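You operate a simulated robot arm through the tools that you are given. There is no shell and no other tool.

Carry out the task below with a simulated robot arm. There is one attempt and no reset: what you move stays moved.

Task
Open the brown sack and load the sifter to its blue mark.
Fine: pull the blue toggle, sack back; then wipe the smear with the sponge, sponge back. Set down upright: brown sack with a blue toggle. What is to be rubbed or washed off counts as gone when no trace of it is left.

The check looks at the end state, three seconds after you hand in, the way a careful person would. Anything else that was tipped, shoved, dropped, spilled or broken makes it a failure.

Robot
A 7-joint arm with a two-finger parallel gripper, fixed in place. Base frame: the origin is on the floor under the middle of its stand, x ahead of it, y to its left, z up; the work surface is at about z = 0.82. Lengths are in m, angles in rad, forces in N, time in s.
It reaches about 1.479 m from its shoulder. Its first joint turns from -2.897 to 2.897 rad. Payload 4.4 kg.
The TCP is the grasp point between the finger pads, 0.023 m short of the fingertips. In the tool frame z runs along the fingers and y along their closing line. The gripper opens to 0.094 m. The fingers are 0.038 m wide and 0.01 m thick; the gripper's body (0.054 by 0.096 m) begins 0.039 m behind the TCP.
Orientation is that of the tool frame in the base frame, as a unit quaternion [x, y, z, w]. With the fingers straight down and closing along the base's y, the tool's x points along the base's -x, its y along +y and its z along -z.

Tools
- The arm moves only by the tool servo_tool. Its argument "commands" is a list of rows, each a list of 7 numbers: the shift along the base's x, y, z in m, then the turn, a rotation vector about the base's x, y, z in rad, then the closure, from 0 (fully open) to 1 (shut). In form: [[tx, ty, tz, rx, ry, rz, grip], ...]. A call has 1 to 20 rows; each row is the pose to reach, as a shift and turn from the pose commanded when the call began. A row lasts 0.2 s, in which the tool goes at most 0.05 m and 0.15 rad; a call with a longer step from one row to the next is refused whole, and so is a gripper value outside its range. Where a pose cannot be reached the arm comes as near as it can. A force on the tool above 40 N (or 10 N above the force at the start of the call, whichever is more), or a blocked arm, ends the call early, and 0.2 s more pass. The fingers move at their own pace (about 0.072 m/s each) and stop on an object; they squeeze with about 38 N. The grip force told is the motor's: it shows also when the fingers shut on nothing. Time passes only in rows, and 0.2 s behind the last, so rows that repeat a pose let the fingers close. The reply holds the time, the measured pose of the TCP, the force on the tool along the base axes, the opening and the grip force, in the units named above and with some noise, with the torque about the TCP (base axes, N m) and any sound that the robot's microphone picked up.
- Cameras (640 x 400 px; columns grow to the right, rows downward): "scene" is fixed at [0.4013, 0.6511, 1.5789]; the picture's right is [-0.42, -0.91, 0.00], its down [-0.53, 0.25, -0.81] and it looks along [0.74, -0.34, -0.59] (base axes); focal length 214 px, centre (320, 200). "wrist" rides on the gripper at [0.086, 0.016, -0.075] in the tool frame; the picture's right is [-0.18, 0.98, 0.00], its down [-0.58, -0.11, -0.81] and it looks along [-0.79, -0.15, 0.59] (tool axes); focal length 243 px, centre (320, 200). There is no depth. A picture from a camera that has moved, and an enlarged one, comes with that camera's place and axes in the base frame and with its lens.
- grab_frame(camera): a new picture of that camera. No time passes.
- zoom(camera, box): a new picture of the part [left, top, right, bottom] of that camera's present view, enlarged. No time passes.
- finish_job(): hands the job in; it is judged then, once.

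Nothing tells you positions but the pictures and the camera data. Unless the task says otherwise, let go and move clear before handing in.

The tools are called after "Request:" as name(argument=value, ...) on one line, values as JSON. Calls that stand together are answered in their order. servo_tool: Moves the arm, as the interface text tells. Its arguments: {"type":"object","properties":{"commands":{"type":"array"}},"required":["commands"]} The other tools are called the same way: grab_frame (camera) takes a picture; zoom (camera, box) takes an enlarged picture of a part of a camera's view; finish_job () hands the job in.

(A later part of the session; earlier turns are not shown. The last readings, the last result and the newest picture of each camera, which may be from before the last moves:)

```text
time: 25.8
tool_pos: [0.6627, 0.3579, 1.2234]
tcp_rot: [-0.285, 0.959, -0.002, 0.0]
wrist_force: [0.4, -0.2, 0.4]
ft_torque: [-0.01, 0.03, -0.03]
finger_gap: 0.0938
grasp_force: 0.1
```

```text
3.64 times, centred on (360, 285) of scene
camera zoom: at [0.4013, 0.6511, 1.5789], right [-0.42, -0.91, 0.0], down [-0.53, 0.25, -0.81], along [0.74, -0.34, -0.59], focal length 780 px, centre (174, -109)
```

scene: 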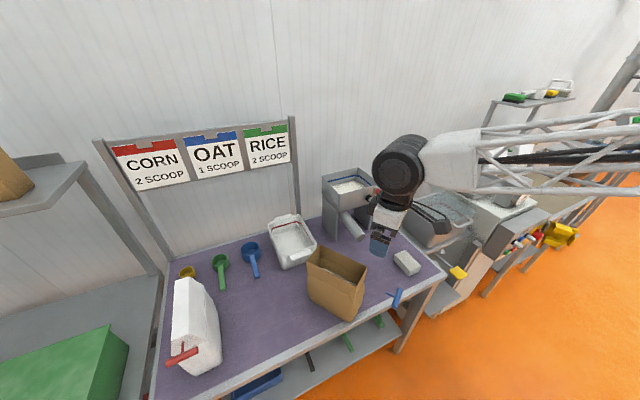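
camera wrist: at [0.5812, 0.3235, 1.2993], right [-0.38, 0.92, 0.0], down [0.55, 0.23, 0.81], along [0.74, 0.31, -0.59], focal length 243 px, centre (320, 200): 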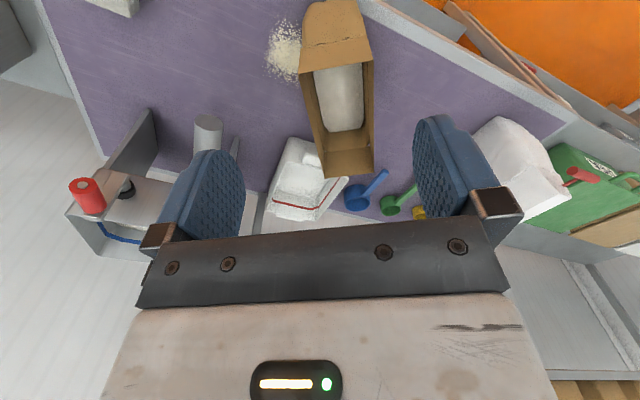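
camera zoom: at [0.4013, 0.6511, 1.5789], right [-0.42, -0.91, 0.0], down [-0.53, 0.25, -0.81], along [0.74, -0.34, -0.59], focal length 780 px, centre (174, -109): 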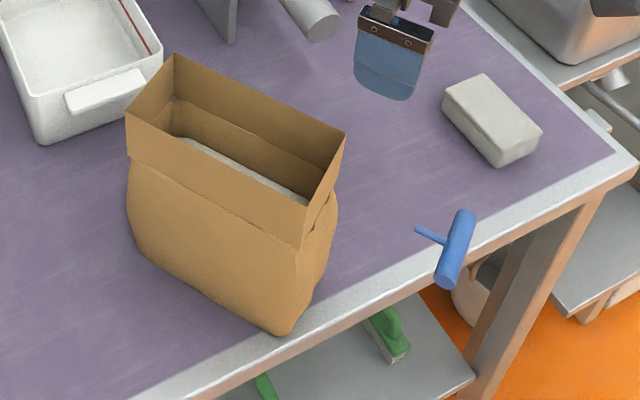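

The rim triangulates to z≈1.037, with the sack's centre at (0.759, 0.431), yaw about 32.8°, size 0.168 × 0.079 m and contents roughly 0.12 m below the rim. I plan to hold it by its long sides and pour over its back lip into the hopper, so I will first dry-run that pouring pose with an empty gripper to check reach.

Request:
servo_tool(commands=[[0.01, 0, 0.04, 0, 0, -0.1431, 0], [0.03, 0, 0.08, 0, 0, -0.2863, 0], [0.06, -0.005, 0.1, 0, 0, -0.4294, 0], [0.09, -0.01, 0.1, 0, 0, -0.5725, 0], [0.12, -0.015, 0.1, 0, 0, -0.7157, 0], [0.15, -0.02, 0.1, 0, 0, -0.8588, 0], [0.18, -0.025, 0.1, 0, 0, -1.0019, 0], [0.21, -0.03, 0.1, 0, 0, -1.1451, 0], [0.24, -0.035, 0.1, 0, 0, -1.2882, 0], [0.27, -0.04, 0.1, 0, 0, -1.4313, 0], [0.3, -0.045, 0.1, 0, 0, -1.5745, 0], [0.335, -0.05, 0.1, 0, 0, -1.7176, 0], [0.37, -0.055, 0.1, 0, 0, -1.8607, 0], [0.4, -0.059, 0.1, 0, 0, -2.0039, 0], [0.432, -0.059, 0.1, 0, 0, -2.147, 0], [0.432, -0.059, 0.1, 0, 0, -2.147, 0]])

Request:
grab_frame(camera="scene")

Request:
grab_frame(camera="wrist")

```text
time: 29.2
tool_pos: [1.0931, 0.2936, 1.3225]
tcp_rot: [0.707, 0.707, 0.0, -0.001]
wrist_force: [0.2, 1.2, 0.3]
ft_torque: [-0.04, -0.01, 0.02]
finger_gap: 0.0942
grasp_force: 0.1
```

```text
taken
```

scene: 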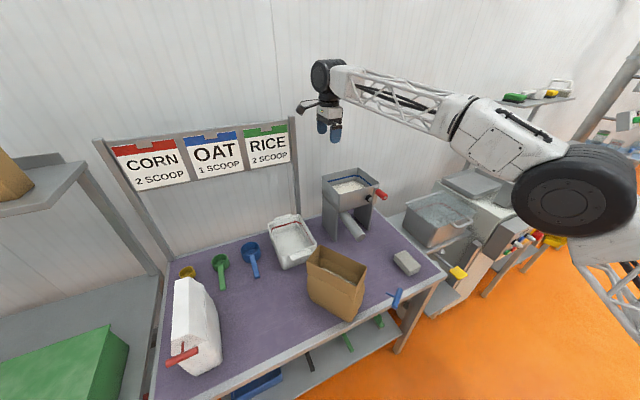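

```text
taken
camera wrist: at [1.1092, 0.3806, 1.3989], right [0.98, -0.19, 0.0], down [-0.11, -0.58, 0.81], along [-0.15, -0.79, -0.59], focal length 243 px, centre (320, 200)
```

wrist: 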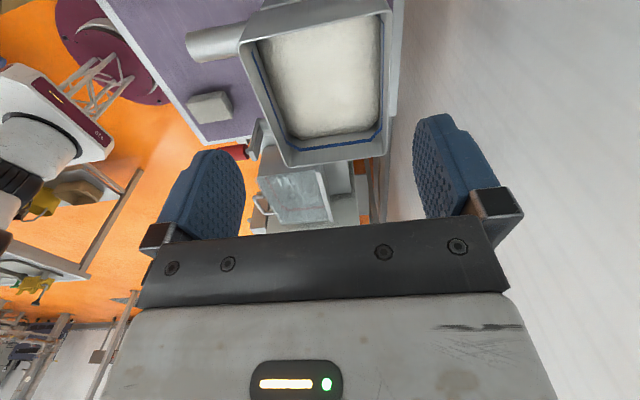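

The pose is reached and the wrist camera sees right into the hopper. I will zoom there to see the current level against the blue mark.

Request:
zoom(camera="wrist", box=[220, 0, 420, 180])

Request:
zoom(camera="scene", box=[310, 155, 400, 215])

```text
2.22 times, centred on (320, 90) of wrist
camera zoom: at [1.1092, 0.3806, 1.3989], right [0.98, -0.19, 0.0], down [-0.11, -0.58, 0.81], along [-0.15, -0.79, -0.59], focal length 539 px, centre (320, 444)
```

zoom: 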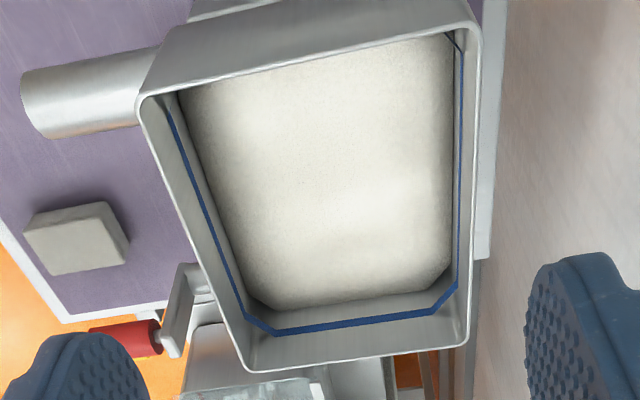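

```text
6.67 times, centred on (355, 185) of scene
camera zoom: at [0.4013, 0.6511, 1.5789], right [-0.42, -0.91, 0.0], down [-0.53, 0.25, -0.81], along [0.74, -0.34, -0.59], focal length 1430 px, centre (87, 300)
```

zoom: 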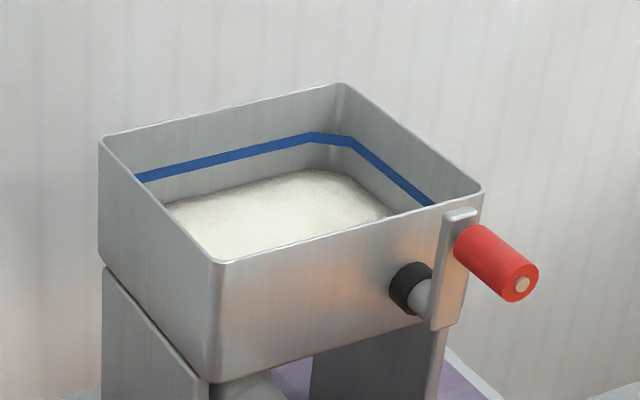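

The level is about 3 cm under the blue band, and the band about 5 cm under the rim. Now I will dry-run the tilting motion about X with the empty gripper, to be sure the arm can follow it above the hopper.

Request:
servo_tool(commands=[[0, 0.005, 0.006, 0.131, 0, 0, 0], [0, 0.009, 0.008, 0.262, 0, 0, 0], [0, 0.009, -0.012, 0.393, 0, 0, 0], [0, 0.008, -0.035, 0.524, 0, 0, 0], [0, 0.004, -0.049, 0.654, 0, 0, 0], [0, 0.0, -0.062, 0.785, 0, 0, 0], [0, -0.006, -0.076, 0.916, 0, 0, 0], [0, -0.013, -0.089, 1.047, 0, 0, 0], [0, -0.021, -0.087, 1.178, 0, 0, 0], [0, -0.03, -0.084, 1.309, 0, 0, 0], [0, -0.04, -0.082, 1.44, 0, 0, 0], [0, -0.051, -0.079, 1.571, 0, 0, 0], [0, -0.051, -0.079, 1.571, 0, 0, 0]])

Request:
grab_frame(camera="scene")

Request:
grab_frame(camera="wrist")

```text
time: 32.0
tool_pos: [1.0913, 0.2429, 1.2456]
tcp_rot: [0.499, 0.499, 0.501, -0.501]
wrist_force: [0.7, 0.2, 0.1]
ft_torque: [0.0, 0.0, 0.02]
finger_gap: 0.094
grasp_force: 0.1
```

```text
taken
```

scene: 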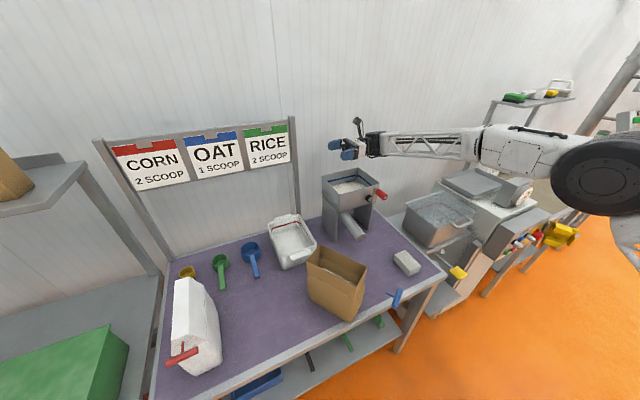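

```text
taken
camera wrist: at [1.109, 0.1687, 1.3321], right [0.98, 0.0, -0.18], down [-0.11, -0.8, -0.58], along [-0.15, 0.59, -0.79], focal length 243 px, centre (320, 200)
```

wrist: 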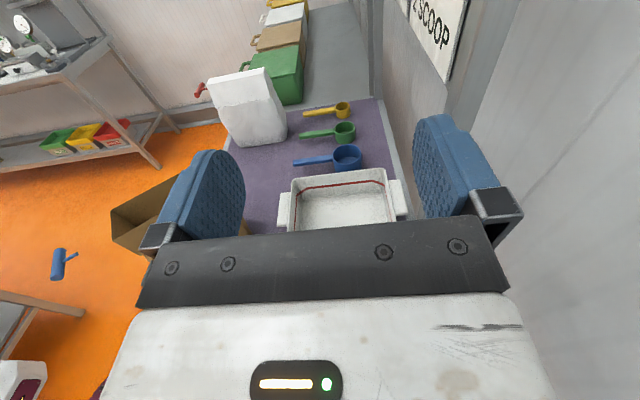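

The whole pouring motion is reachable, and a second view confirms the toggle is held out in front of the sack at (0.599, 0.329, 1.022). I will untilt and go back to pick up the sack.

Request:
servo_tool(commands=[[0, 0.005, 0.01, -0.143, 0, 0, 0], [0, 0.01, 0.02, -0.286, 0, 0, 0], [0, 0.015, 0.03, -0.428, 0, 0, 0], [0, 0.02, 0.04, -0.571, 0, 0, 0], [0, 0.025, 0.05, -0.714, 0, 0, 0], [0, 0.03, 0.06, -0.857, 0, 0, 0], [0, 0.035, 0.07, -1.0, 0, 0, 0], [0, 0.04, 0.08, -1.142, 0, 0, 0], [0, 0.045, 0.08, -1.285, 0, 0, 0], [0, 0.05, 0.08, -1.428, 0, 0, 0], [0, 0.05, 0.08, -1.571, 0, 0, 0], [0, 0.05, 0.08, -1.571, 0, 0, 0]])

Request:
servo_tool(commands=[[-0.022, 0.009, -0.003, 0, 0, 0.1428, 0], [-0.044, 0.018, -0.006, 0, 0, 0.2857, 0], [-0.066, 0.027, -0.009, 0, 0, 0.4285, 0], [-0.088, 0.036, -0.012, 0, 0, 0.5713, 0], [-0.11, 0.045, -0.015, 0, 0, 0.7141, 0], [-0.132, 0.054, -0.018, 0, 0, 0.857, 0], [-0.154, 0.063, -0.02, 0, 0, 0.9998, 0], [-0.176, 0.072, -0.025, 0, 0, 1.1426, 0], [-0.198, 0.081, -0.03, 0, 0, 1.2855, 0], [-0.22, 0.09, -0.035, 0, 0, 1.4283, 0], [-0.242, 0.099, -0.04, 0, 0, 1.5711, 0], [-0.264, 0.108, -0.045, 0, 0, 1.7139, 0], [-0.286, 0.117, -0.05, 0, 0, 1.8568, 0], [-0.31, 0.127, -0.055, 0, 0, 1.9996, 0], [-0.332, 0.137, -0.06, 0, 0, 2.1424, 0], [-0.332, 0.137, -0.06, 0, 0, 2.1424, 0]])

Request:
grab_frame(camera="scene")

Request:
grab_frame(camera="wrist")

```text
time: 34.6
tool_pos: [1.0931, 0.2941, 1.3252]
tcp_rot: [0.707, 0.707, -0.001, 0.0]
wrist_force: [0.1, 0.9, 0.3]
ft_torque: [-0.01, -0.01, 0.05]
finger_gap: 0.0939
grasp_force: 0.1
```

```text
time: 38.0
tool_pos: [0.7609, 0.4311, 1.2649]
tcp_rot: [-0.282, 0.96, -0.001, -0.001]
wrist_force: [0.1, 0.7, 0.2]
ft_torque: [0.01, -0.03, 0.01]
finger_gap: 0.0938
grasp_force: 0.0
```

```text
taken
```

scene: 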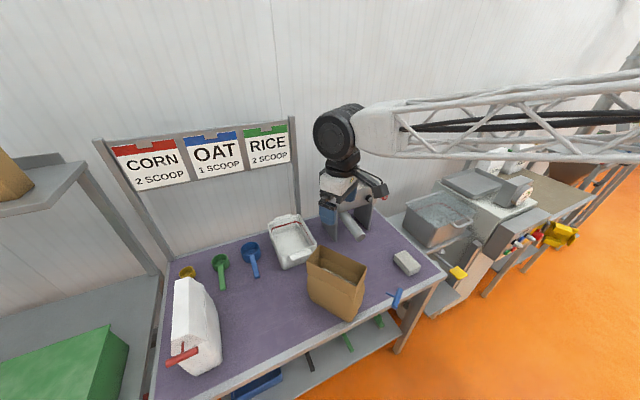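

```text
taken
camera wrist: at [0.6791, 0.3984, 1.3412], right [-0.38, 0.93, 0.0], down [0.55, 0.23, 0.81], along [0.75, 0.3, -0.59], focal length 243 px, centre (320, 200)
```

wrist: 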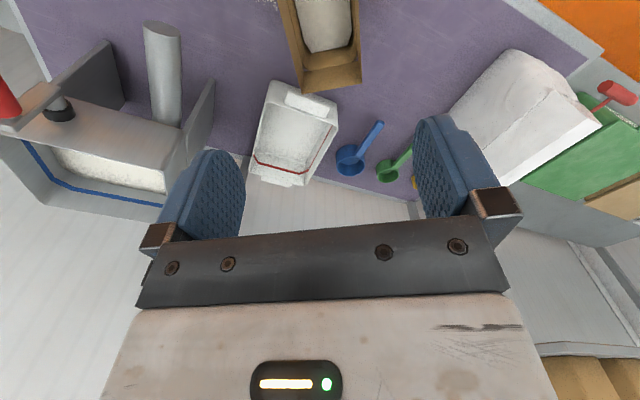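

The sack's rim corners fall within a pixel or two of where I predicted, so the tool is aligned. I will lower to just above the rim and check finger clearance.

Request:
servo_tool(commands=[[0, 0.0005, -0.045, 0, 0, 0, 0], [0, 0.0005, -0.09, 0, 0, 0, 0], [0, 0.0005, -0.135, 0, 0, 0, 0], [0, 0.0005, -0.17, 0, 0, 0, 0], [0, 0.0005, -0.19, 0, 0, 0, 0], [0, 0.0005, -0.19, 0, 0, 0, 0]])

Request:
grab_frame(camera="wrist")

Request:
zoom(camera="scene", box=[280, 200, 420, 340])

```text
time: 39.4
tool_pos: [0.7631, 0.4304, 1.0752]
tcp_rot: [-0.281, 0.96, -0.001, -0.001]
wrist_force: [0.0, -0.2, 1.0]
ft_torque: [0.03, 0.04, 0.02]
finger_gap: 0.0937
grasp_force: 0.0
```

```text
taken
camera wrist: at [0.6814, 0.3978, 1.1514], right [-0.38, 0.93, 0.0], down [0.55, 0.22, 0.81], along [0.75, 0.3, -0.59], focal length 243 px, centre (320, 200)
```

wrist: 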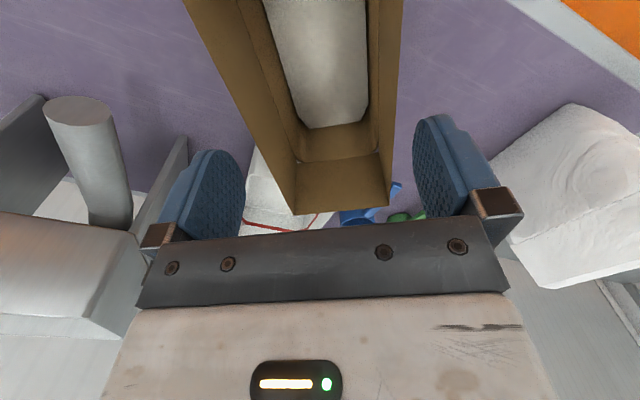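

```text
2.86 times, centred on (350, 270) of scene
camera zoom: at [0.4013, 0.6511, 1.5789], right [-0.42, -0.91, 0.0], down [-0.53, 0.25, -0.81], along [0.74, -0.34, -0.59], focal length 613 px, centre (234, 0)
```

zoom: 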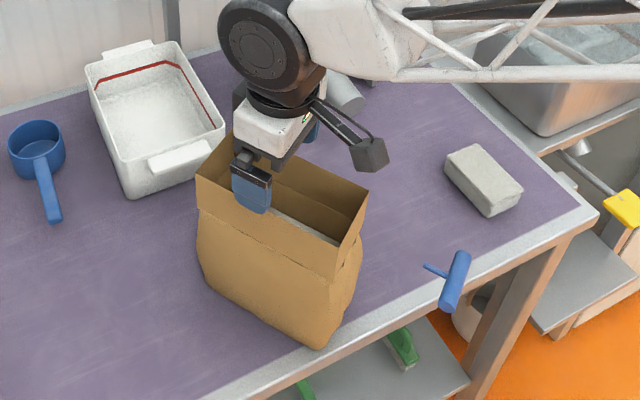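

The fingers straddle the rim, with the centreline off by about 2.5 mm. I will correct that while lowering so the pads cover the cuff, with the palm staying about a centimetre above the rim.

Request:
servo_tool(commands=[[-0.0015, 0.0025, 0, 0, 0, 0, 0], [-0.0015, 0.0025, -0.015, 0, 0, 0, 0], [-0.0015, 0.0025, -0.03, 0, 0, 0, 0], [-0.0015, 0.0025, -0.045, 0, 0, 0, 0], [-0.0015, 0.0025, -0.058, 0, 0, 0, 0], [-0.0015, 0.0025, -0.066, 0, 0, 0, 0], [-0.0015, 0.0025, -0.066, 0, 0, 0, 0]])

Request:
grab_frame(camera="wrist")

Request:
zoom(camera="scene", box=[280, 200, 420, 340])

```text
time: 41.0
tool_pos: [0.7594, 0.4364, 1.0077]
tcp_rot: [-0.281, 0.96, -0.002, -0.001]
wrist_force: [-0.8, -0.3, 0.3]
ft_torque: [0.03, 0.02, 0.0]
finger_gap: 0.0939
grasp_force: 0.0
```

```text
taken
camera wrist: at [0.6783, 0.4012, 1.0839], right [-0.38, 0.93, 0.0], down [0.55, 0.22, 0.81], along [0.75, 0.3, -0.59], focal length 243 px, centre (320, 200)
```

wrist: 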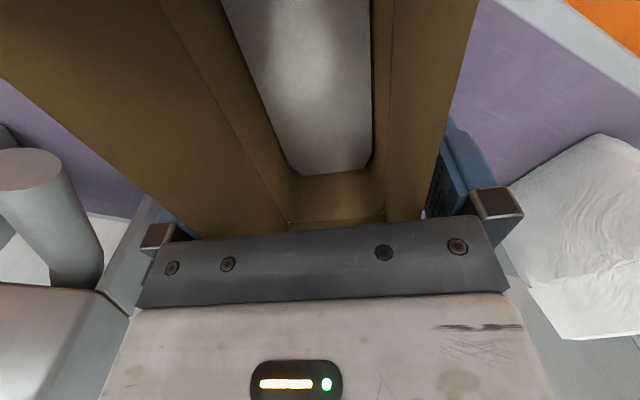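

```text
2.86 times, centred on (350, 270) of scene
camera zoom: at [0.4013, 0.6511, 1.5789], right [-0.42, -0.91, 0.0], down [-0.53, 0.25, -0.81], along [0.74, -0.34, -0.59], focal length 613 px, centre (234, 0)
```

zoom: 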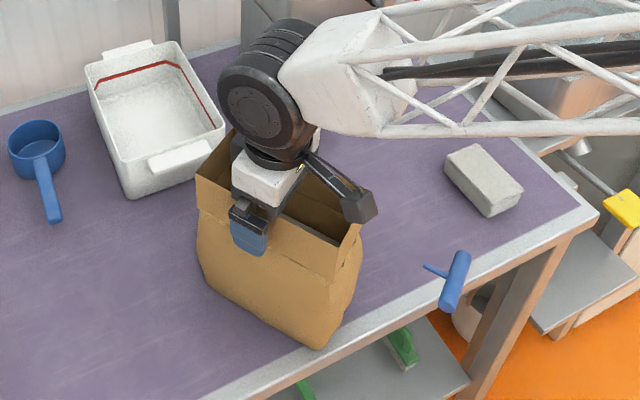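

Both fingers are outside the walls with no contact. I will close on the sack.

Request:
servo_tool(commands=[[0.0007, -0.0012, 0, 0, 0, 0, 0.15], [0.0007, -0.0012, 0, 0, 0, 0, 0.3], [0.0007, -0.0012, 0, 0, 0, 0, 0.6], [0.0007, -0.0012, 0, 0, 0, 0, 1.0], [0.0007, -0.0012, 0, 0, 0, 0, 1.0]])

Request:
zoom(camera="scene", box=[280, 200, 420, 340])

```text
time: 42.2
tool_pos: [0.7601, 0.4338, 1.0084]
tcp_rot: [-0.282, 0.959, -0.001, 0.0]
wrist_force: [0.0, -1.3, 0.3]
ft_torque: [0.01, -0.24, -0.05]
finger_gap: 0.0796
grasp_force: 37.6
```

```text
2.86 times, centred on (350, 270) of scene
camera zoom: at [0.4013, 0.6511, 1.5789], right [-0.42, -0.91, 0.0], down [-0.53, 0.25, -0.81], along [0.74, -0.34, -0.59], focal length 613 px, centre (234, 0)
```

zoom: 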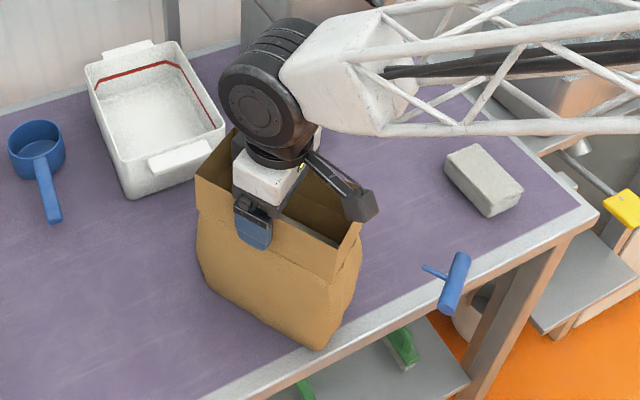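

The grip is firm at a gap of 0.0796 m. I will lift a few centimetres and read the weight.

Request:
servo_tool(commands=[[0, 0, 0.01, 0, 0, 0, 1.0], [0, 0, 0.02, 0, 0, 0, 1.0], [0, 0, 0.035, 0, 0, 0, 1.0], [0, 0, 0.05, 0, 0, 0, 1.0], [0, 0, 0.05, 0, 0, 0, 1.0]])

Request:
grab_frame(camera="scene")

```text
time: 43.4
tool_pos: [0.761, 0.4329, 1.0574]
tcp_rot: [-0.281, 0.96, -0.001, 0.0]
wrist_force: [0.4, -0.8, -8.5]
ft_torque: [0.07, -0.1, 0.0]
finger_gap: 0.0795
grasp_force: 38.2
```

```text
taken
```

scene: 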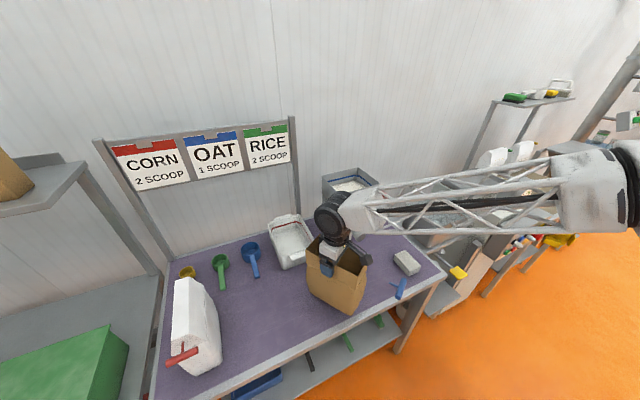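

The sack is off the table and weighs about 8.5 N; I will use that reading to track the pour. I will raise it well above the sifter.

Request:
servo_tool(commands=[[0, 0, 0.03, 0, 0, 0, 1.0], [0, 0, 0.07, 0, 0, 0, 1.0], [0, 0, 0.11, 0, 0, 0, 1.0], [0, 0, 0.15, 0, 0, 0, 1.0], [0, 0, 0.19, 0, 0, 0, 1.0], [0, 0, 0.23, 0, 0, 0, 1.0], [0, 0, 0.265, 0, 0, 0, 1.0], [0, 0, 0.29, 0, 0, 0, 1.0], [0, 0, 0.29, 0, 0, 0, 1.0]])

Request:
grab_frame(camera="scene")

Request:
grab_frame(camera="wrist")

```text
time: 45.4
tool_pos: [0.7598, 0.4327, 1.351]
tcp_rot: [-0.282, 0.959, 0.0, -0.001]
wrist_force: [0.2, -0.7, -9.7]
ft_torque: [0.04, -0.06, 0.02]
finger_gap: 0.0798
grasp_force: 38.0
```

```text
taken
```

scene: 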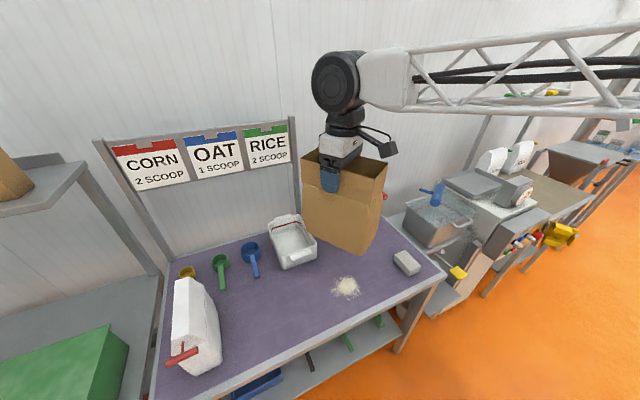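

```text
taken
camera wrist: at [0.6791, 0.3994, 1.4265], right [-0.38, 0.93, 0.0], down [0.55, 0.22, 0.81], along [0.75, 0.3, -0.59], focal length 243 px, centre (320, 200)
```

wrist: 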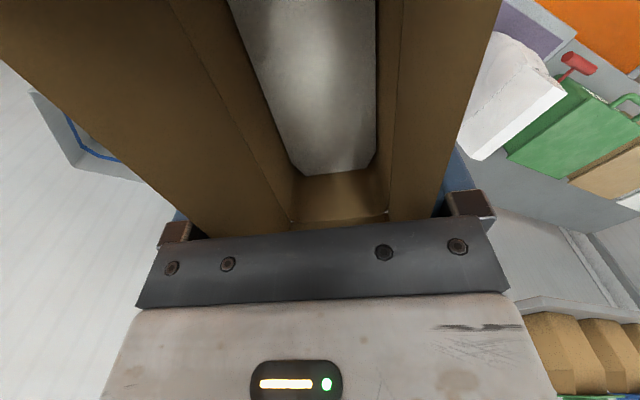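

The smear is untouched and the contents sit well below the rim. I will carry the sack over to the sifter, turning it so its back lip faces -y and the toggle side faces +y.

Request:
servo_tool(commands=[[0.02, -0.005, 0, 0, 0, -0.13, 1.0], [0.04, -0.012, 0, 0, 0, -0.265, 1.0], [0.06, -0.02, 0, 0, 0, -0.4, 1.0], [0.08, -0.03, 0, 0, 0, -0.535, 1.0], [0.1, -0.04, 0, 0, 0, -0.67, 1.0], [0.12, -0.05, 0, 0, 0, -0.805, 1.0], [0.145, -0.06, 0, 0, 0, -0.94, 1.0], [0.17, -0.07, 0, 0, 0, -1.075, 1.0], [0.195, -0.08, 0, 0, 0, -1.21, 1.0], [0.22, -0.09, 0, 0, 0, -1.345, 1.0], [0.245, -0.1, 0, 0, 0, -1.48, 1.0], [0.27, -0.11, 0, 0, 0, -1.615, 1.0], [0.29, -0.118, 0, 0, 0, -1.75, 1.0], [0.31, -0.125, 0, 0, 0, -1.885, 1.0], [0.325, -0.13, 0, 0, 0, -2.02, 1.0], [0.333, -0.134, 0, 0, 0, -2.1425, 1.0], [0.333, -0.134, 0, 0, 0, -2.1425, 1.0]])

Request:
grab_frame(camera="scene")

Request:
grab_frame(camera="wrist")

```text
time: 49.0
tool_pos: [1.093, 0.2978, 1.3484]
tcp_rot: [0.708, 0.707, 0.0, -0.001]
wrist_force: [-0.6, -0.1, -9.2]
ft_torque: [-0.08, 0.0, -0.02]
finger_gap: 0.0801
grasp_force: 38.2
```

```text
taken
```

scene: 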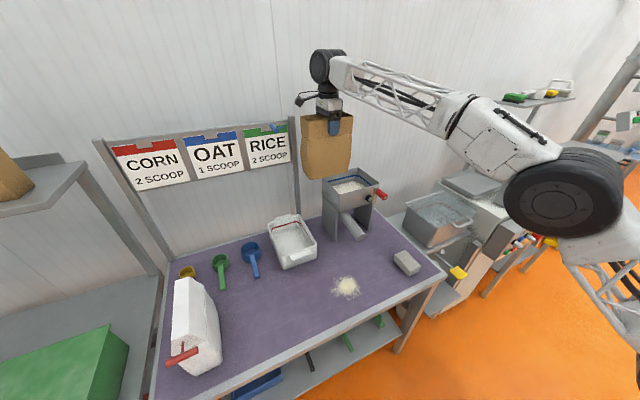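

```text
taken
camera wrist: at [1.1093, 0.3837, 1.4245], right [0.98, -0.19, 0.0], down [-0.11, -0.58, 0.81], along [-0.15, -0.79, -0.59], focal length 243 px, centre (320, 200)
```

wrist: 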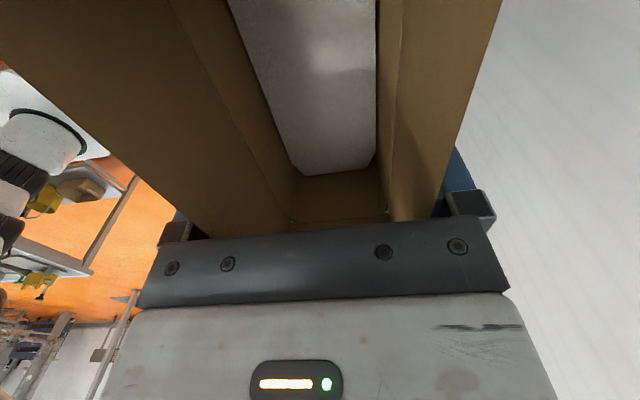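

Everything is in place: the sack is above the sifter and the toggle is clear of the sign. I will tilt to 45° first, bringing the lip over the hopper, and check from both cameras.

Request:
servo_tool(commands=[[0, 0.002, 0.0, 0.131, 0, 0, 1.0], [0, 0.003, -0.01, 0.262, 0, 0, 1.0], [0, 0.003, -0.025, 0.393, 0, 0, 1.0], [0, 0.002, -0.055, 0.524, 0, 0, 1.0], [0, -0.001, -0.081, 0.654, 0, 0, 1.0], [0, -0.005, -0.104, 0.785, 0, 0, 1.0], [0, -0.005, -0.104, 0.785, 0, 0, 1.0]])

Request:
grab_frame(camera="scene")

Request:
zoom(camera="scene", box=[280, 90, 410, 220])

Request:
grab_frame(camera="wrist")

```text
time: 50.6
tool_pos: [1.0925, 0.2949, 1.2428]
tcp_rot: [0.653, 0.653, 0.271, -0.272]
wrist_force: [0.9, 0.5, -8.2]
ft_torque: [-0.62, -0.06, -0.01]
finger_gap: 0.0798
grasp_force: 38.0
```

```text
taken
```

scene: 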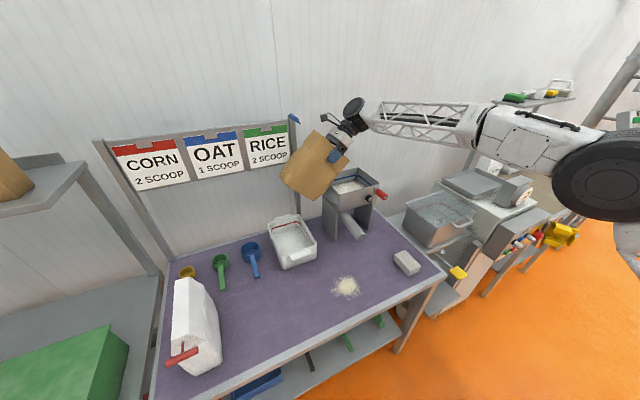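

```text
3.08 times, centred on (345, 155) of scene
camera zoom: at [0.4013, 0.6511, 1.5789], right [-0.42, -0.91, 0.0], down [-0.53, 0.25, -0.81], along [0.74, -0.34, -0.59], focal length 660 px, centre (243, 338)
```

zoom: 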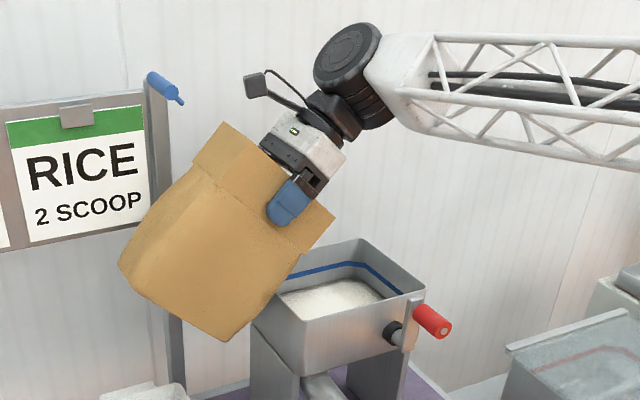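

```text
taken
camera wrist: at [1.1091, 0.3022, 1.3584], right [0.98, -0.13, -0.13], down [-0.11, -0.98, 0.16], along [-0.15, -0.14, -0.98], focal length 243 px, centre (320, 200)
```

wrist: 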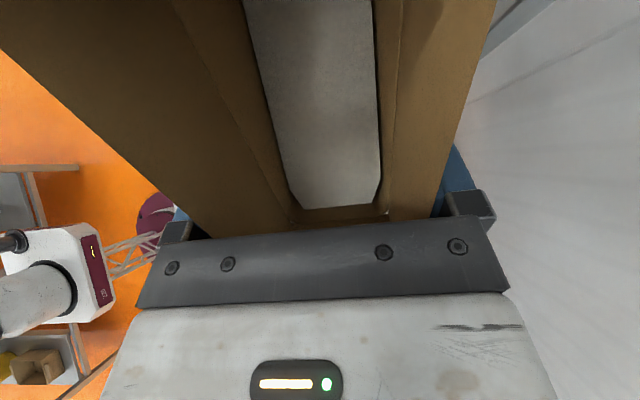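

The grip holds and the contents are leaning toward the lip. From here I will go in small tilt steps, checking the weight and hopper level each time.

Request:
servo_tool(commands=[[0, -0.003, -0.006, 0.065, 0, 0, 1.0], [0, -0.007, -0.014, 0.131, 0, 0, 1.0]])

Request:
zoom(camera="scene", box=[280, 90, 410, 220])

Request:
grab_frame(camera="wrist")

```text
time: 51.2
tool_pos: [1.0933, 0.2873, 1.2283]
tcp_rot: [0.633, 0.635, 0.313, -0.314]
wrist_force: [0.2, 0.2, -7.5]
ft_torque: [-0.65, 0.0, -0.01]
finger_gap: 0.0798
grasp_force: 37.6
```

```text
3.08 times, centred on (345, 155) of scene
camera zoom: at [0.4013, 0.6511, 1.5789], right [-0.42, -0.91, 0.0], down [-0.53, 0.25, -0.81], along [0.74, -0.34, -0.59], focal length 660 px, centre (243, 338)
```

zoom: 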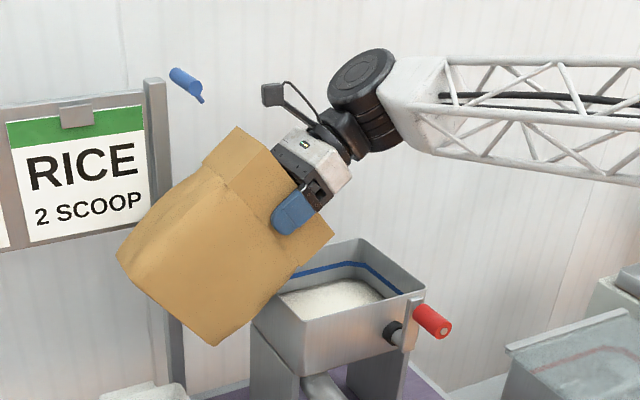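

```text
taken
camera wrist: at [1.1099, 0.2807, 1.3449], right [0.98, -0.11, -0.15], down [-0.11, -0.99, 0.03], along [-0.15, -0.01, -0.99], focal length 243 px, centre (320, 200)
```

wrist: 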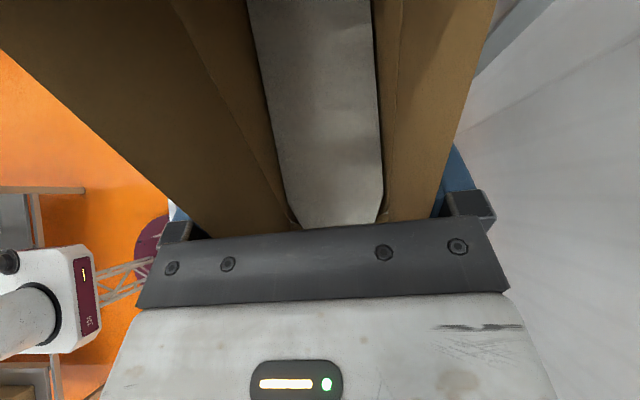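

Request:
servo_tool(commands=[[0, 0, 0, 0, 0, 0, 1.0], [0, 0, 0, 0, 0, 0, 1.0]])

Request:
zoom(camera="scene", box=[310, 130, 400, 220])

```text
time: 51.8
tool_pos: [1.0932, 0.2866, 1.228]
tcp_rot: [0.633, 0.634, 0.314, -0.314]
wrist_force: [0.8, 0.4, -9.1]
ft_torque: [-0.68, 0.0, 0.0]
finger_gap: 0.0801
grasp_force: 38.2
```

```text
4.44 times, centred on (355, 175) of scene
camera zoom: at [0.4013, 0.6511, 1.5789], right [-0.42, -0.91, 0.0], down [-0.53, 0.25, -0.81], along [0.74, -0.34, -0.59], focal length 953 px, centre (164, 311)
```

zoom: 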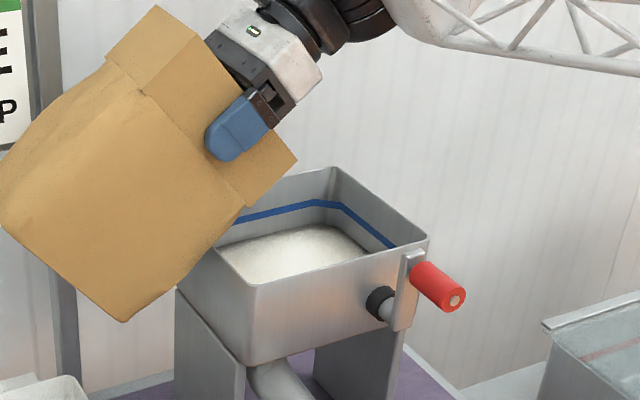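

No flow yet; the weight is unchanged at 9.1 N. I will continue in small steps.

Request:
servo_tool(commands=[[0, -0.003, -0.003, 0.065, 0, 0, 1.0], [0, -0.003, -0.003, 0.065, 0, 0, 1.0]])

Request:
zoom(camera="scene", box=[310, 130, 400, 220])

Request:
grab_frame(camera="wrist")

```text
time: 52.4
tool_pos: [1.0926, 0.2839, 1.2268]
tcp_rot: [0.623, 0.624, 0.334, -0.334]
wrist_force: [-0.1, -0.1, -8.5]
ft_torque: [-0.71, -0.02, -0.03]
finger_gap: 0.08
grasp_force: 37.5
```

```text
4.44 times, centred on (355, 175) of scene
camera zoom: at [0.4013, 0.6511, 1.5789], right [-0.42, -0.91, 0.0], down [-0.53, 0.25, -0.81], along [0.74, -0.34, -0.59], focal length 953 px, centre (164, 311)
```

zoom: 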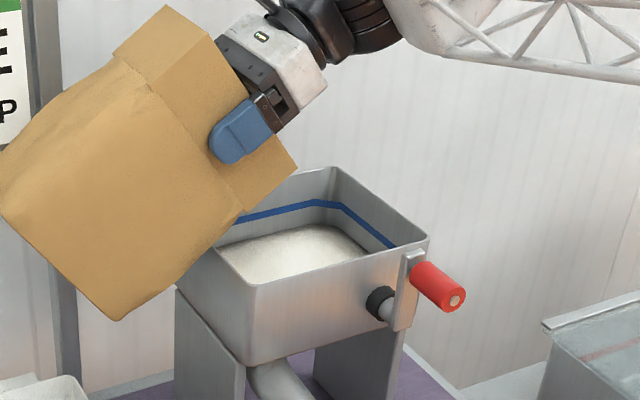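

```text
taken
camera wrist: at [1.1098, 0.2694, 1.3411], right [0.98, -0.1, -0.15], down [-0.11, -0.99, -0.04], along [-0.15, 0.05, -0.99], focal length 243 px, centre (320, 200)
```

wrist: 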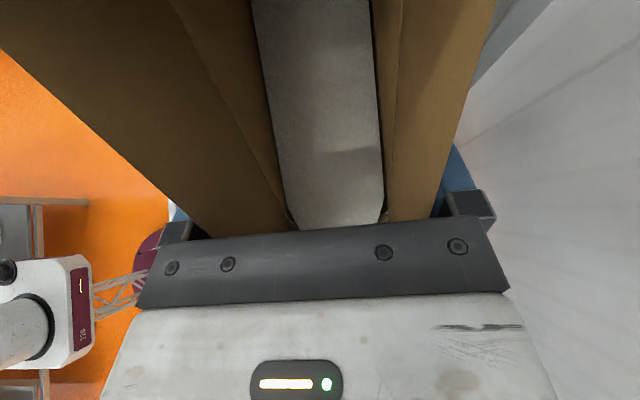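

Request:
servo_tool(commands=[[0, -0.0035, -0.003, 0.065, 0, 0, 1.0], [0, -0.0035, -0.003, 0.065, 0, 0, 1.0]])

Request:
zoom(camera="scene", box=[310, 130, 400, 220])

```text
time: 53.0
tool_pos: [1.0926, 0.2812, 1.223]
tcp_rot: [0.612, 0.613, 0.353, -0.354]
wrist_force: [-0.2, -0.5, -8.8]
ft_torque: [-0.75, 0.0, 0.01]
finger_gap: 0.0799
grasp_force: 37.7
```

```text
4.44 times, centred on (355, 175) of scene
camera zoom: at [0.4013, 0.6511, 1.5789], right [-0.42, -0.91, 0.0], down [-0.53, 0.25, -0.81], along [0.74, -0.34, -0.59], focal length 953 px, centre (164, 311)
```

zoom: 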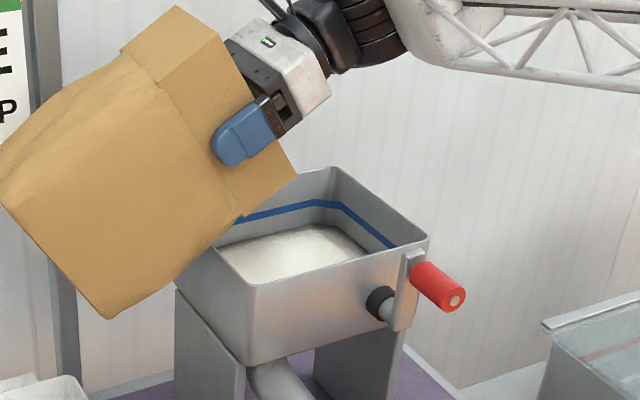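

Request:
servo_tool(commands=[[0, -0.004, 0.001, 0.065, 0, 0, 1.0], [0, -0.004, 0.001, 0.065, 0, 0, 1.0]])

Request:
zoom(camera="scene", box=[310, 130, 400, 220])

Request:
grab_frame(camera="wrist")

```text
time: 53.6
tool_pos: [1.0928, 0.2759, 1.2251]
tcp_rot: [0.6, 0.6, 0.374, -0.374]
wrist_force: [0.1, -0.2, -9.4]
ft_torque: [-0.76, -0.02, 0.0]
finger_gap: 0.08
grasp_force: 37.8
```

```text
4.44 times, centred on (355, 175) of scene
camera zoom: at [0.4013, 0.6511, 1.5789], right [-0.42, -0.91, 0.0], down [-0.53, 0.25, -0.81], along [0.74, -0.34, -0.59], focal length 953 px, centre (164, 311)
```

zoom: 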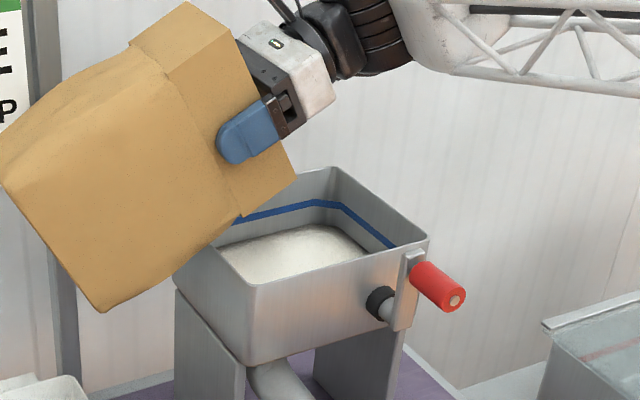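

```text
taken
camera wrist: at [1.1095, 0.2477, 1.3364], right [0.98, -0.08, -0.17], down [-0.11, -0.98, -0.17], along [-0.15, 0.18, -0.97], focal length 243 px, centre (320, 200)
```

wrist: 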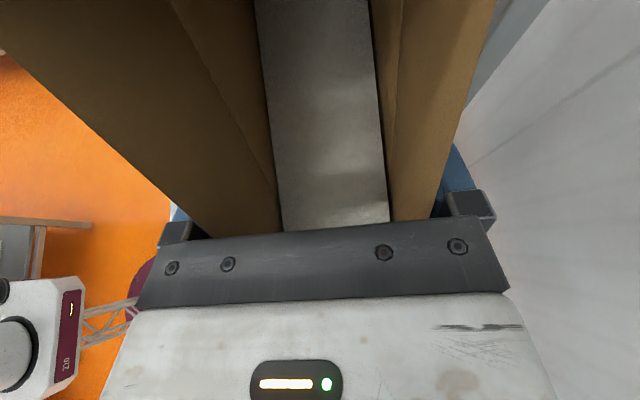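

Request:
servo_tool(commands=[[0, -0.004, 0.002, 0.065, 0, 0, 1.0], [0, -0.004, 0.002, 0.065, 0, 0, 1.0]])

Request:
zoom(camera="scene", box=[310, 130, 400, 220])

```text
time: 54.2
tool_pos: [1.0932, 0.2722, 1.2262]
tcp_rot: [0.588, 0.588, 0.392, -0.393]
wrist_force: [0.5, 0.1, -7.8]
ft_torque: [-0.8, -0.02, 0.0]
finger_gap: 0.0799
grasp_force: 37.5
```

```text
4.44 times, centred on (355, 175) of scene
camera zoom: at [0.4013, 0.6511, 1.5789], right [-0.42, -0.91, 0.0], down [-0.53, 0.25, -0.81], along [0.74, -0.34, -0.59], focal length 953 px, centre (164, 311)
```

zoom: 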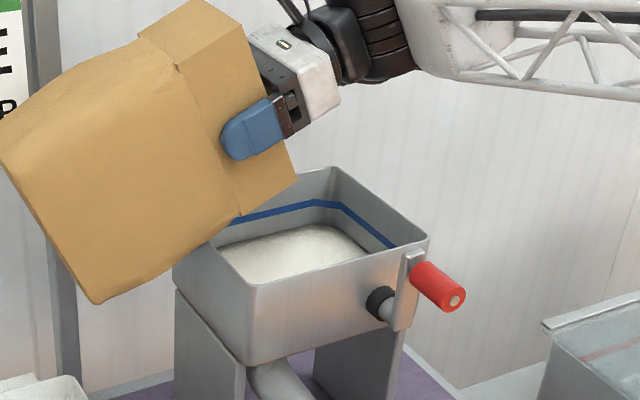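

Request:
servo_tool(commands=[[0, -0.004, 0.004, 0.065, 0, 0, 1.0], [0, -0.004, 0.004, 0.065, 0, 0, 1.0]])

Request:
zoom(camera="scene", box=[310, 130, 400, 220])

Request:
grab_frame(camera="wrist")

```text
time: 54.8
tool_pos: [1.0915, 0.2685, 1.2302]
tcp_rot: [0.575, 0.575, 0.412, -0.412]
wrist_force: [-0.5, -0.3, -8.1]
ft_torque: [-0.73, -0.03, -0.01]
finger_gap: 0.0801
grasp_force: 37.5
```

```text
4.44 times, centred on (355, 175) of scene
camera zoom: at [0.4013, 0.6511, 1.5789], right [-0.42, -0.91, 0.0], down [-0.53, 0.25, -0.81], along [0.74, -0.34, -0.59], focal length 953 px, centre (164, 311)
```

zoom: 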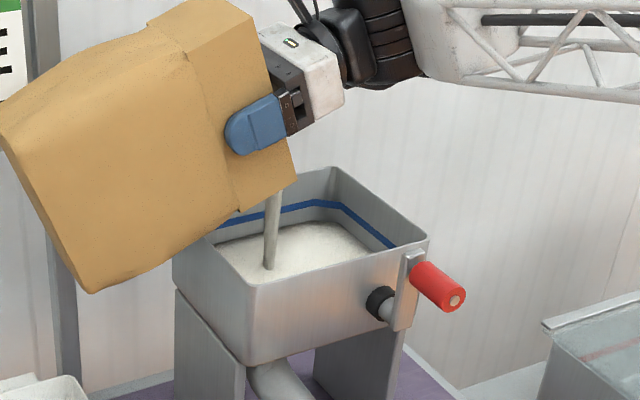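

```text
taken
camera wrist: at [1.1091, 0.2257, 1.3381], right [0.98, -0.06, -0.17], down [-0.11, -0.95, -0.29], along [-0.15, 0.3, -0.94], focal length 243 px, centre (320, 200)
```

wrist: 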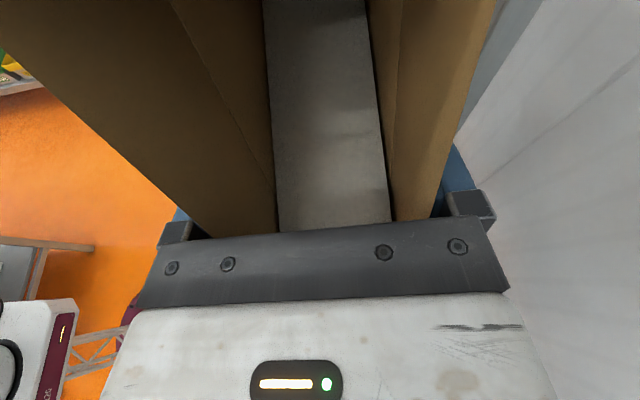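

Flow has started: a thin stream is falling inside the hopper. I will hold this tilt briefly and watch how quickly the level and weight change.

Request:
servo_tool(commands=[[0, 0, 0, 0, 0, 0, 1.0], [0, 0, 0, 0, 0, 0, 1.0], [0, 0, 0, 0, 0, 0, 1.0]])

Request:
zoom(camera="scene", box=[310, 130, 400, 220])

```text
time: 55.6
tool_pos: [1.0926, 0.269, 1.2307]
tcp_rot: [0.575, 0.575, 0.411, -0.412]
wrist_force: [0.5, -0.3, -7.4]
ft_torque: [-0.68, 0.0, 0.02]
finger_gap: 0.0798
grasp_force: 38.5
```

```text
4.44 times, centred on (355, 175) of scene
camera zoom: at [0.4013, 0.6511, 1.5789], right [-0.42, -0.91, 0.0], down [-0.53, 0.25, -0.81], along [0.74, -0.34, -0.59], focal length 953 px, centre (164, 311)
```

zoom: 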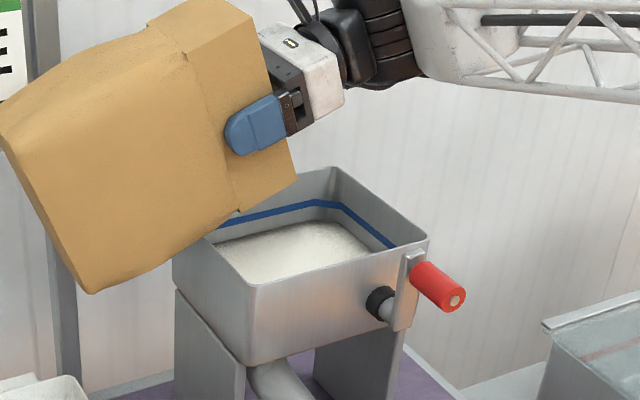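

The stream stopped on its own, so the amount poured follows the tilt angle, which makes it easy to control. I will zoom in on the level against the blue band.

Request:
zoom(camera="scene", box=[335, 160, 385, 195])

```text
11.43 times, centred on (360, 178) of scene
camera zoom: at [0.4013, 0.6511, 1.5789], right [-0.42, -0.91, 0.0], down [-0.53, 0.25, -0.81], along [0.74, -0.34, -0.59], focal length 2451 px, centre (-137, 457)
```

zoom: 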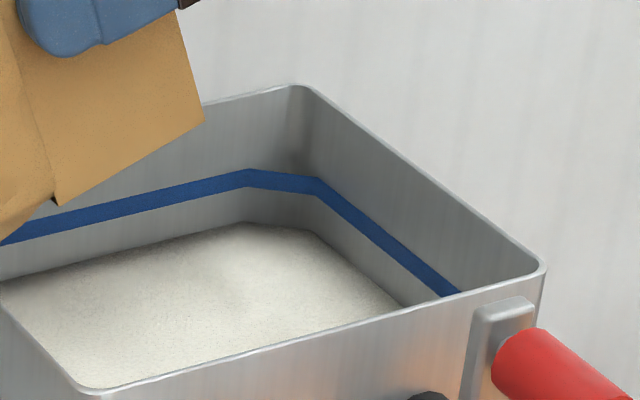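

The level has risen about a fifth of the way to the band. I will continue with a small further tilt and a hold.

Request:
servo_tool(commands=[[0, -0.002, 0.002, 0.033, 0, 0, 1.0], [0, -0.0045, 0.0035, 0.065, 0, 0, 1.0], [0, -0.0045, 0.0035, 0.065, 0, 0, 1.0], [0, -0.0045, 0.0035, 0.065, 0, 0, 1.0], [0, -0.0045, 0.0035, 0.065, 0, 0, 1.0]])

Request:
zoom(camera="scene", box=[335, 160, 385, 195])

Request:
zoom(camera="scene", box=[310, 130, 400, 220])

```text
time: 56.8
tool_pos: [1.0922, 0.264, 1.2345]
tcp_rot: [0.561, 0.561, 0.43, -0.43]
wrist_force: [0.5, -0.2, -6.2]
ft_torque: [-0.56, -0.06, -0.02]
finger_gap: 0.0799
grasp_force: 37.9
```

```text
11.43 times, centred on (360, 178) of scene
camera zoom: at [0.4013, 0.6511, 1.5789], right [-0.42, -0.91, 0.0], down [-0.53, 0.25, -0.81], along [0.74, -0.34, -0.59], focal length 2451 px, centre (-137, 457)
```

zoom: 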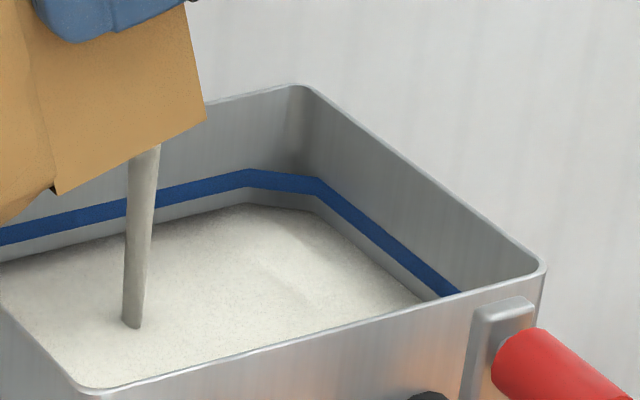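

```text
4.44 times, centred on (355, 175) of scene
camera zoom: at [0.4013, 0.6511, 1.5789], right [-0.42, -0.91, 0.0], down [-0.53, 0.25, -0.81], along [0.74, -0.34, -0.59], focal length 953 px, centre (164, 311)
```

zoom: 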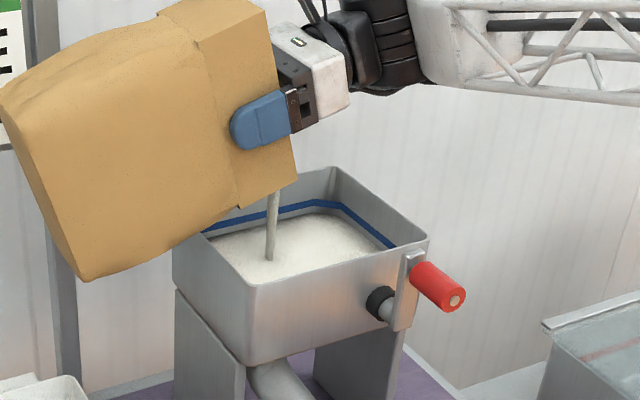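

Still flowing, with the level now about 17 px under the band's lower edge in this zoom. I will hold briefly and check again.

Request:
servo_tool(commands=[[0, 0, 0, 0, 0, 0, 1.0]])

Request:
zoom(camera="scene", box=[335, 160, 385, 195])

```text
time: 57.2
tool_pos: [1.0928, 0.2633, 1.2351]
tcp_rot: [0.562, 0.562, 0.429, -0.43]
wrist_force: [0.8, -0.3, -6.4]
ft_torque: [-0.54, 0.0, 0.03]
finger_gap: 0.0798
grasp_force: 38.1
```

```text
11.43 times, centred on (360, 178) of scene
camera zoom: at [0.4013, 0.6511, 1.5789], right [-0.42, -0.91, 0.0], down [-0.53, 0.25, -0.81], along [0.74, -0.34, -0.59], focal length 2451 px, centre (-137, 457)
```

zoom: 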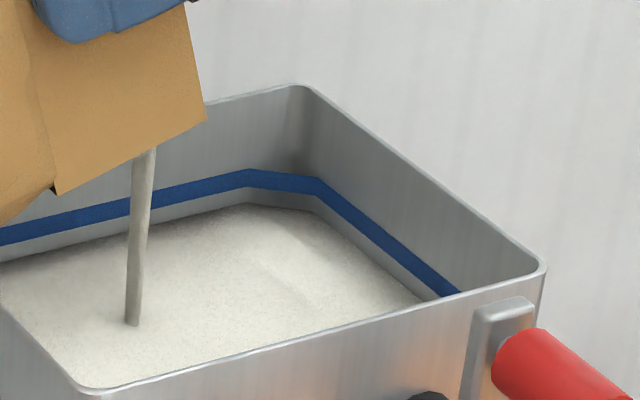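

Request:
servo_tool(commands=[[0, 0, 0, 0, 0, 0, 1.0], [0, 0, 0, 0, 0, 0, 1.0]])

Request:
zoom(camera="scene", box=[335, 160, 385, 195])

```text
time: 57.8
tool_pos: [1.0922, 0.2646, 1.2335]
tcp_rot: [0.561, 0.561, 0.43, -0.43]
wrist_force: [-0.5, 0.6, -5.8]
ft_torque: [-0.52, -0.01, -0.01]
finger_gap: 0.0798
grasp_force: 37.9
```

```text
11.43 times, centred on (360, 178) of scene
camera zoom: at [0.4013, 0.6511, 1.5789], right [-0.42, -0.91, 0.0], down [-0.53, 0.25, -0.81], along [0.74, -0.34, -0.59], focal length 2451 px, centre (-137, 457)
```

zoom: 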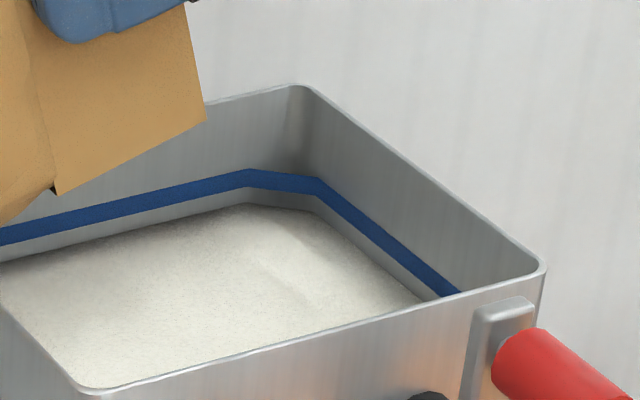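

Flow has stopped again, with the level just below the band. I will tilt a little more, about 3°.

Request:
servo_tool(commands=[[0, -0.002, 0.0015, 0.025, 0, 0, 1.0], [0, -0.004, 0.0025, 0.05, 0, 0, 1.0], [0, -0.004, 0.0025, 0.05, 0, 0, 1.0], [0, -0.004, 0.0025, 0.05, 0, 0, 1.0], [0, -0.004, 0.0025, 0.05, 0, 0, 1.0], [0, -0.004, 0.0025, 0.05, 0, 0, 1.0], [0, -0.004, 0.0025, 0.05, 0, 0, 1.0]])

Request:
zoom(camera="scene", box=[335, 160, 385, 195])

```text
time: 59.4
tool_pos: [1.0923, 0.2601, 1.2374]
tcp_rot: [0.55, 0.55, 0.444, -0.445]
wrist_force: [0.2, 1.0, -5.1]
ft_torque: [-0.47, -0.01, 0.01]
finger_gap: 0.08
grasp_force: 37.9
```

```text
11.43 times, centred on (360, 178) of scene
camera zoom: at [0.4013, 0.6511, 1.5789], right [-0.42, -0.91, 0.0], down [-0.53, 0.25, -0.81], along [0.74, -0.34, -0.59], focal length 2451 px, centre (-137, 457)
```

zoom: 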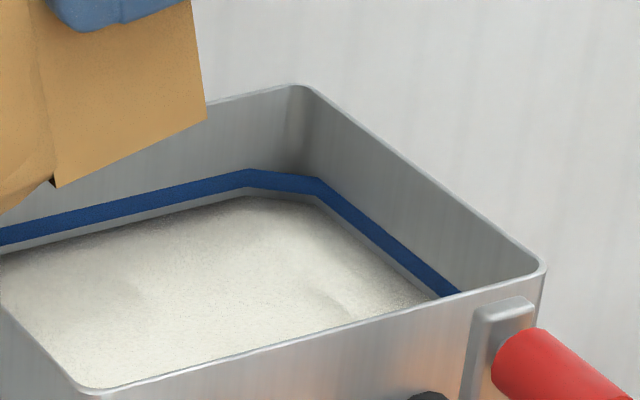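

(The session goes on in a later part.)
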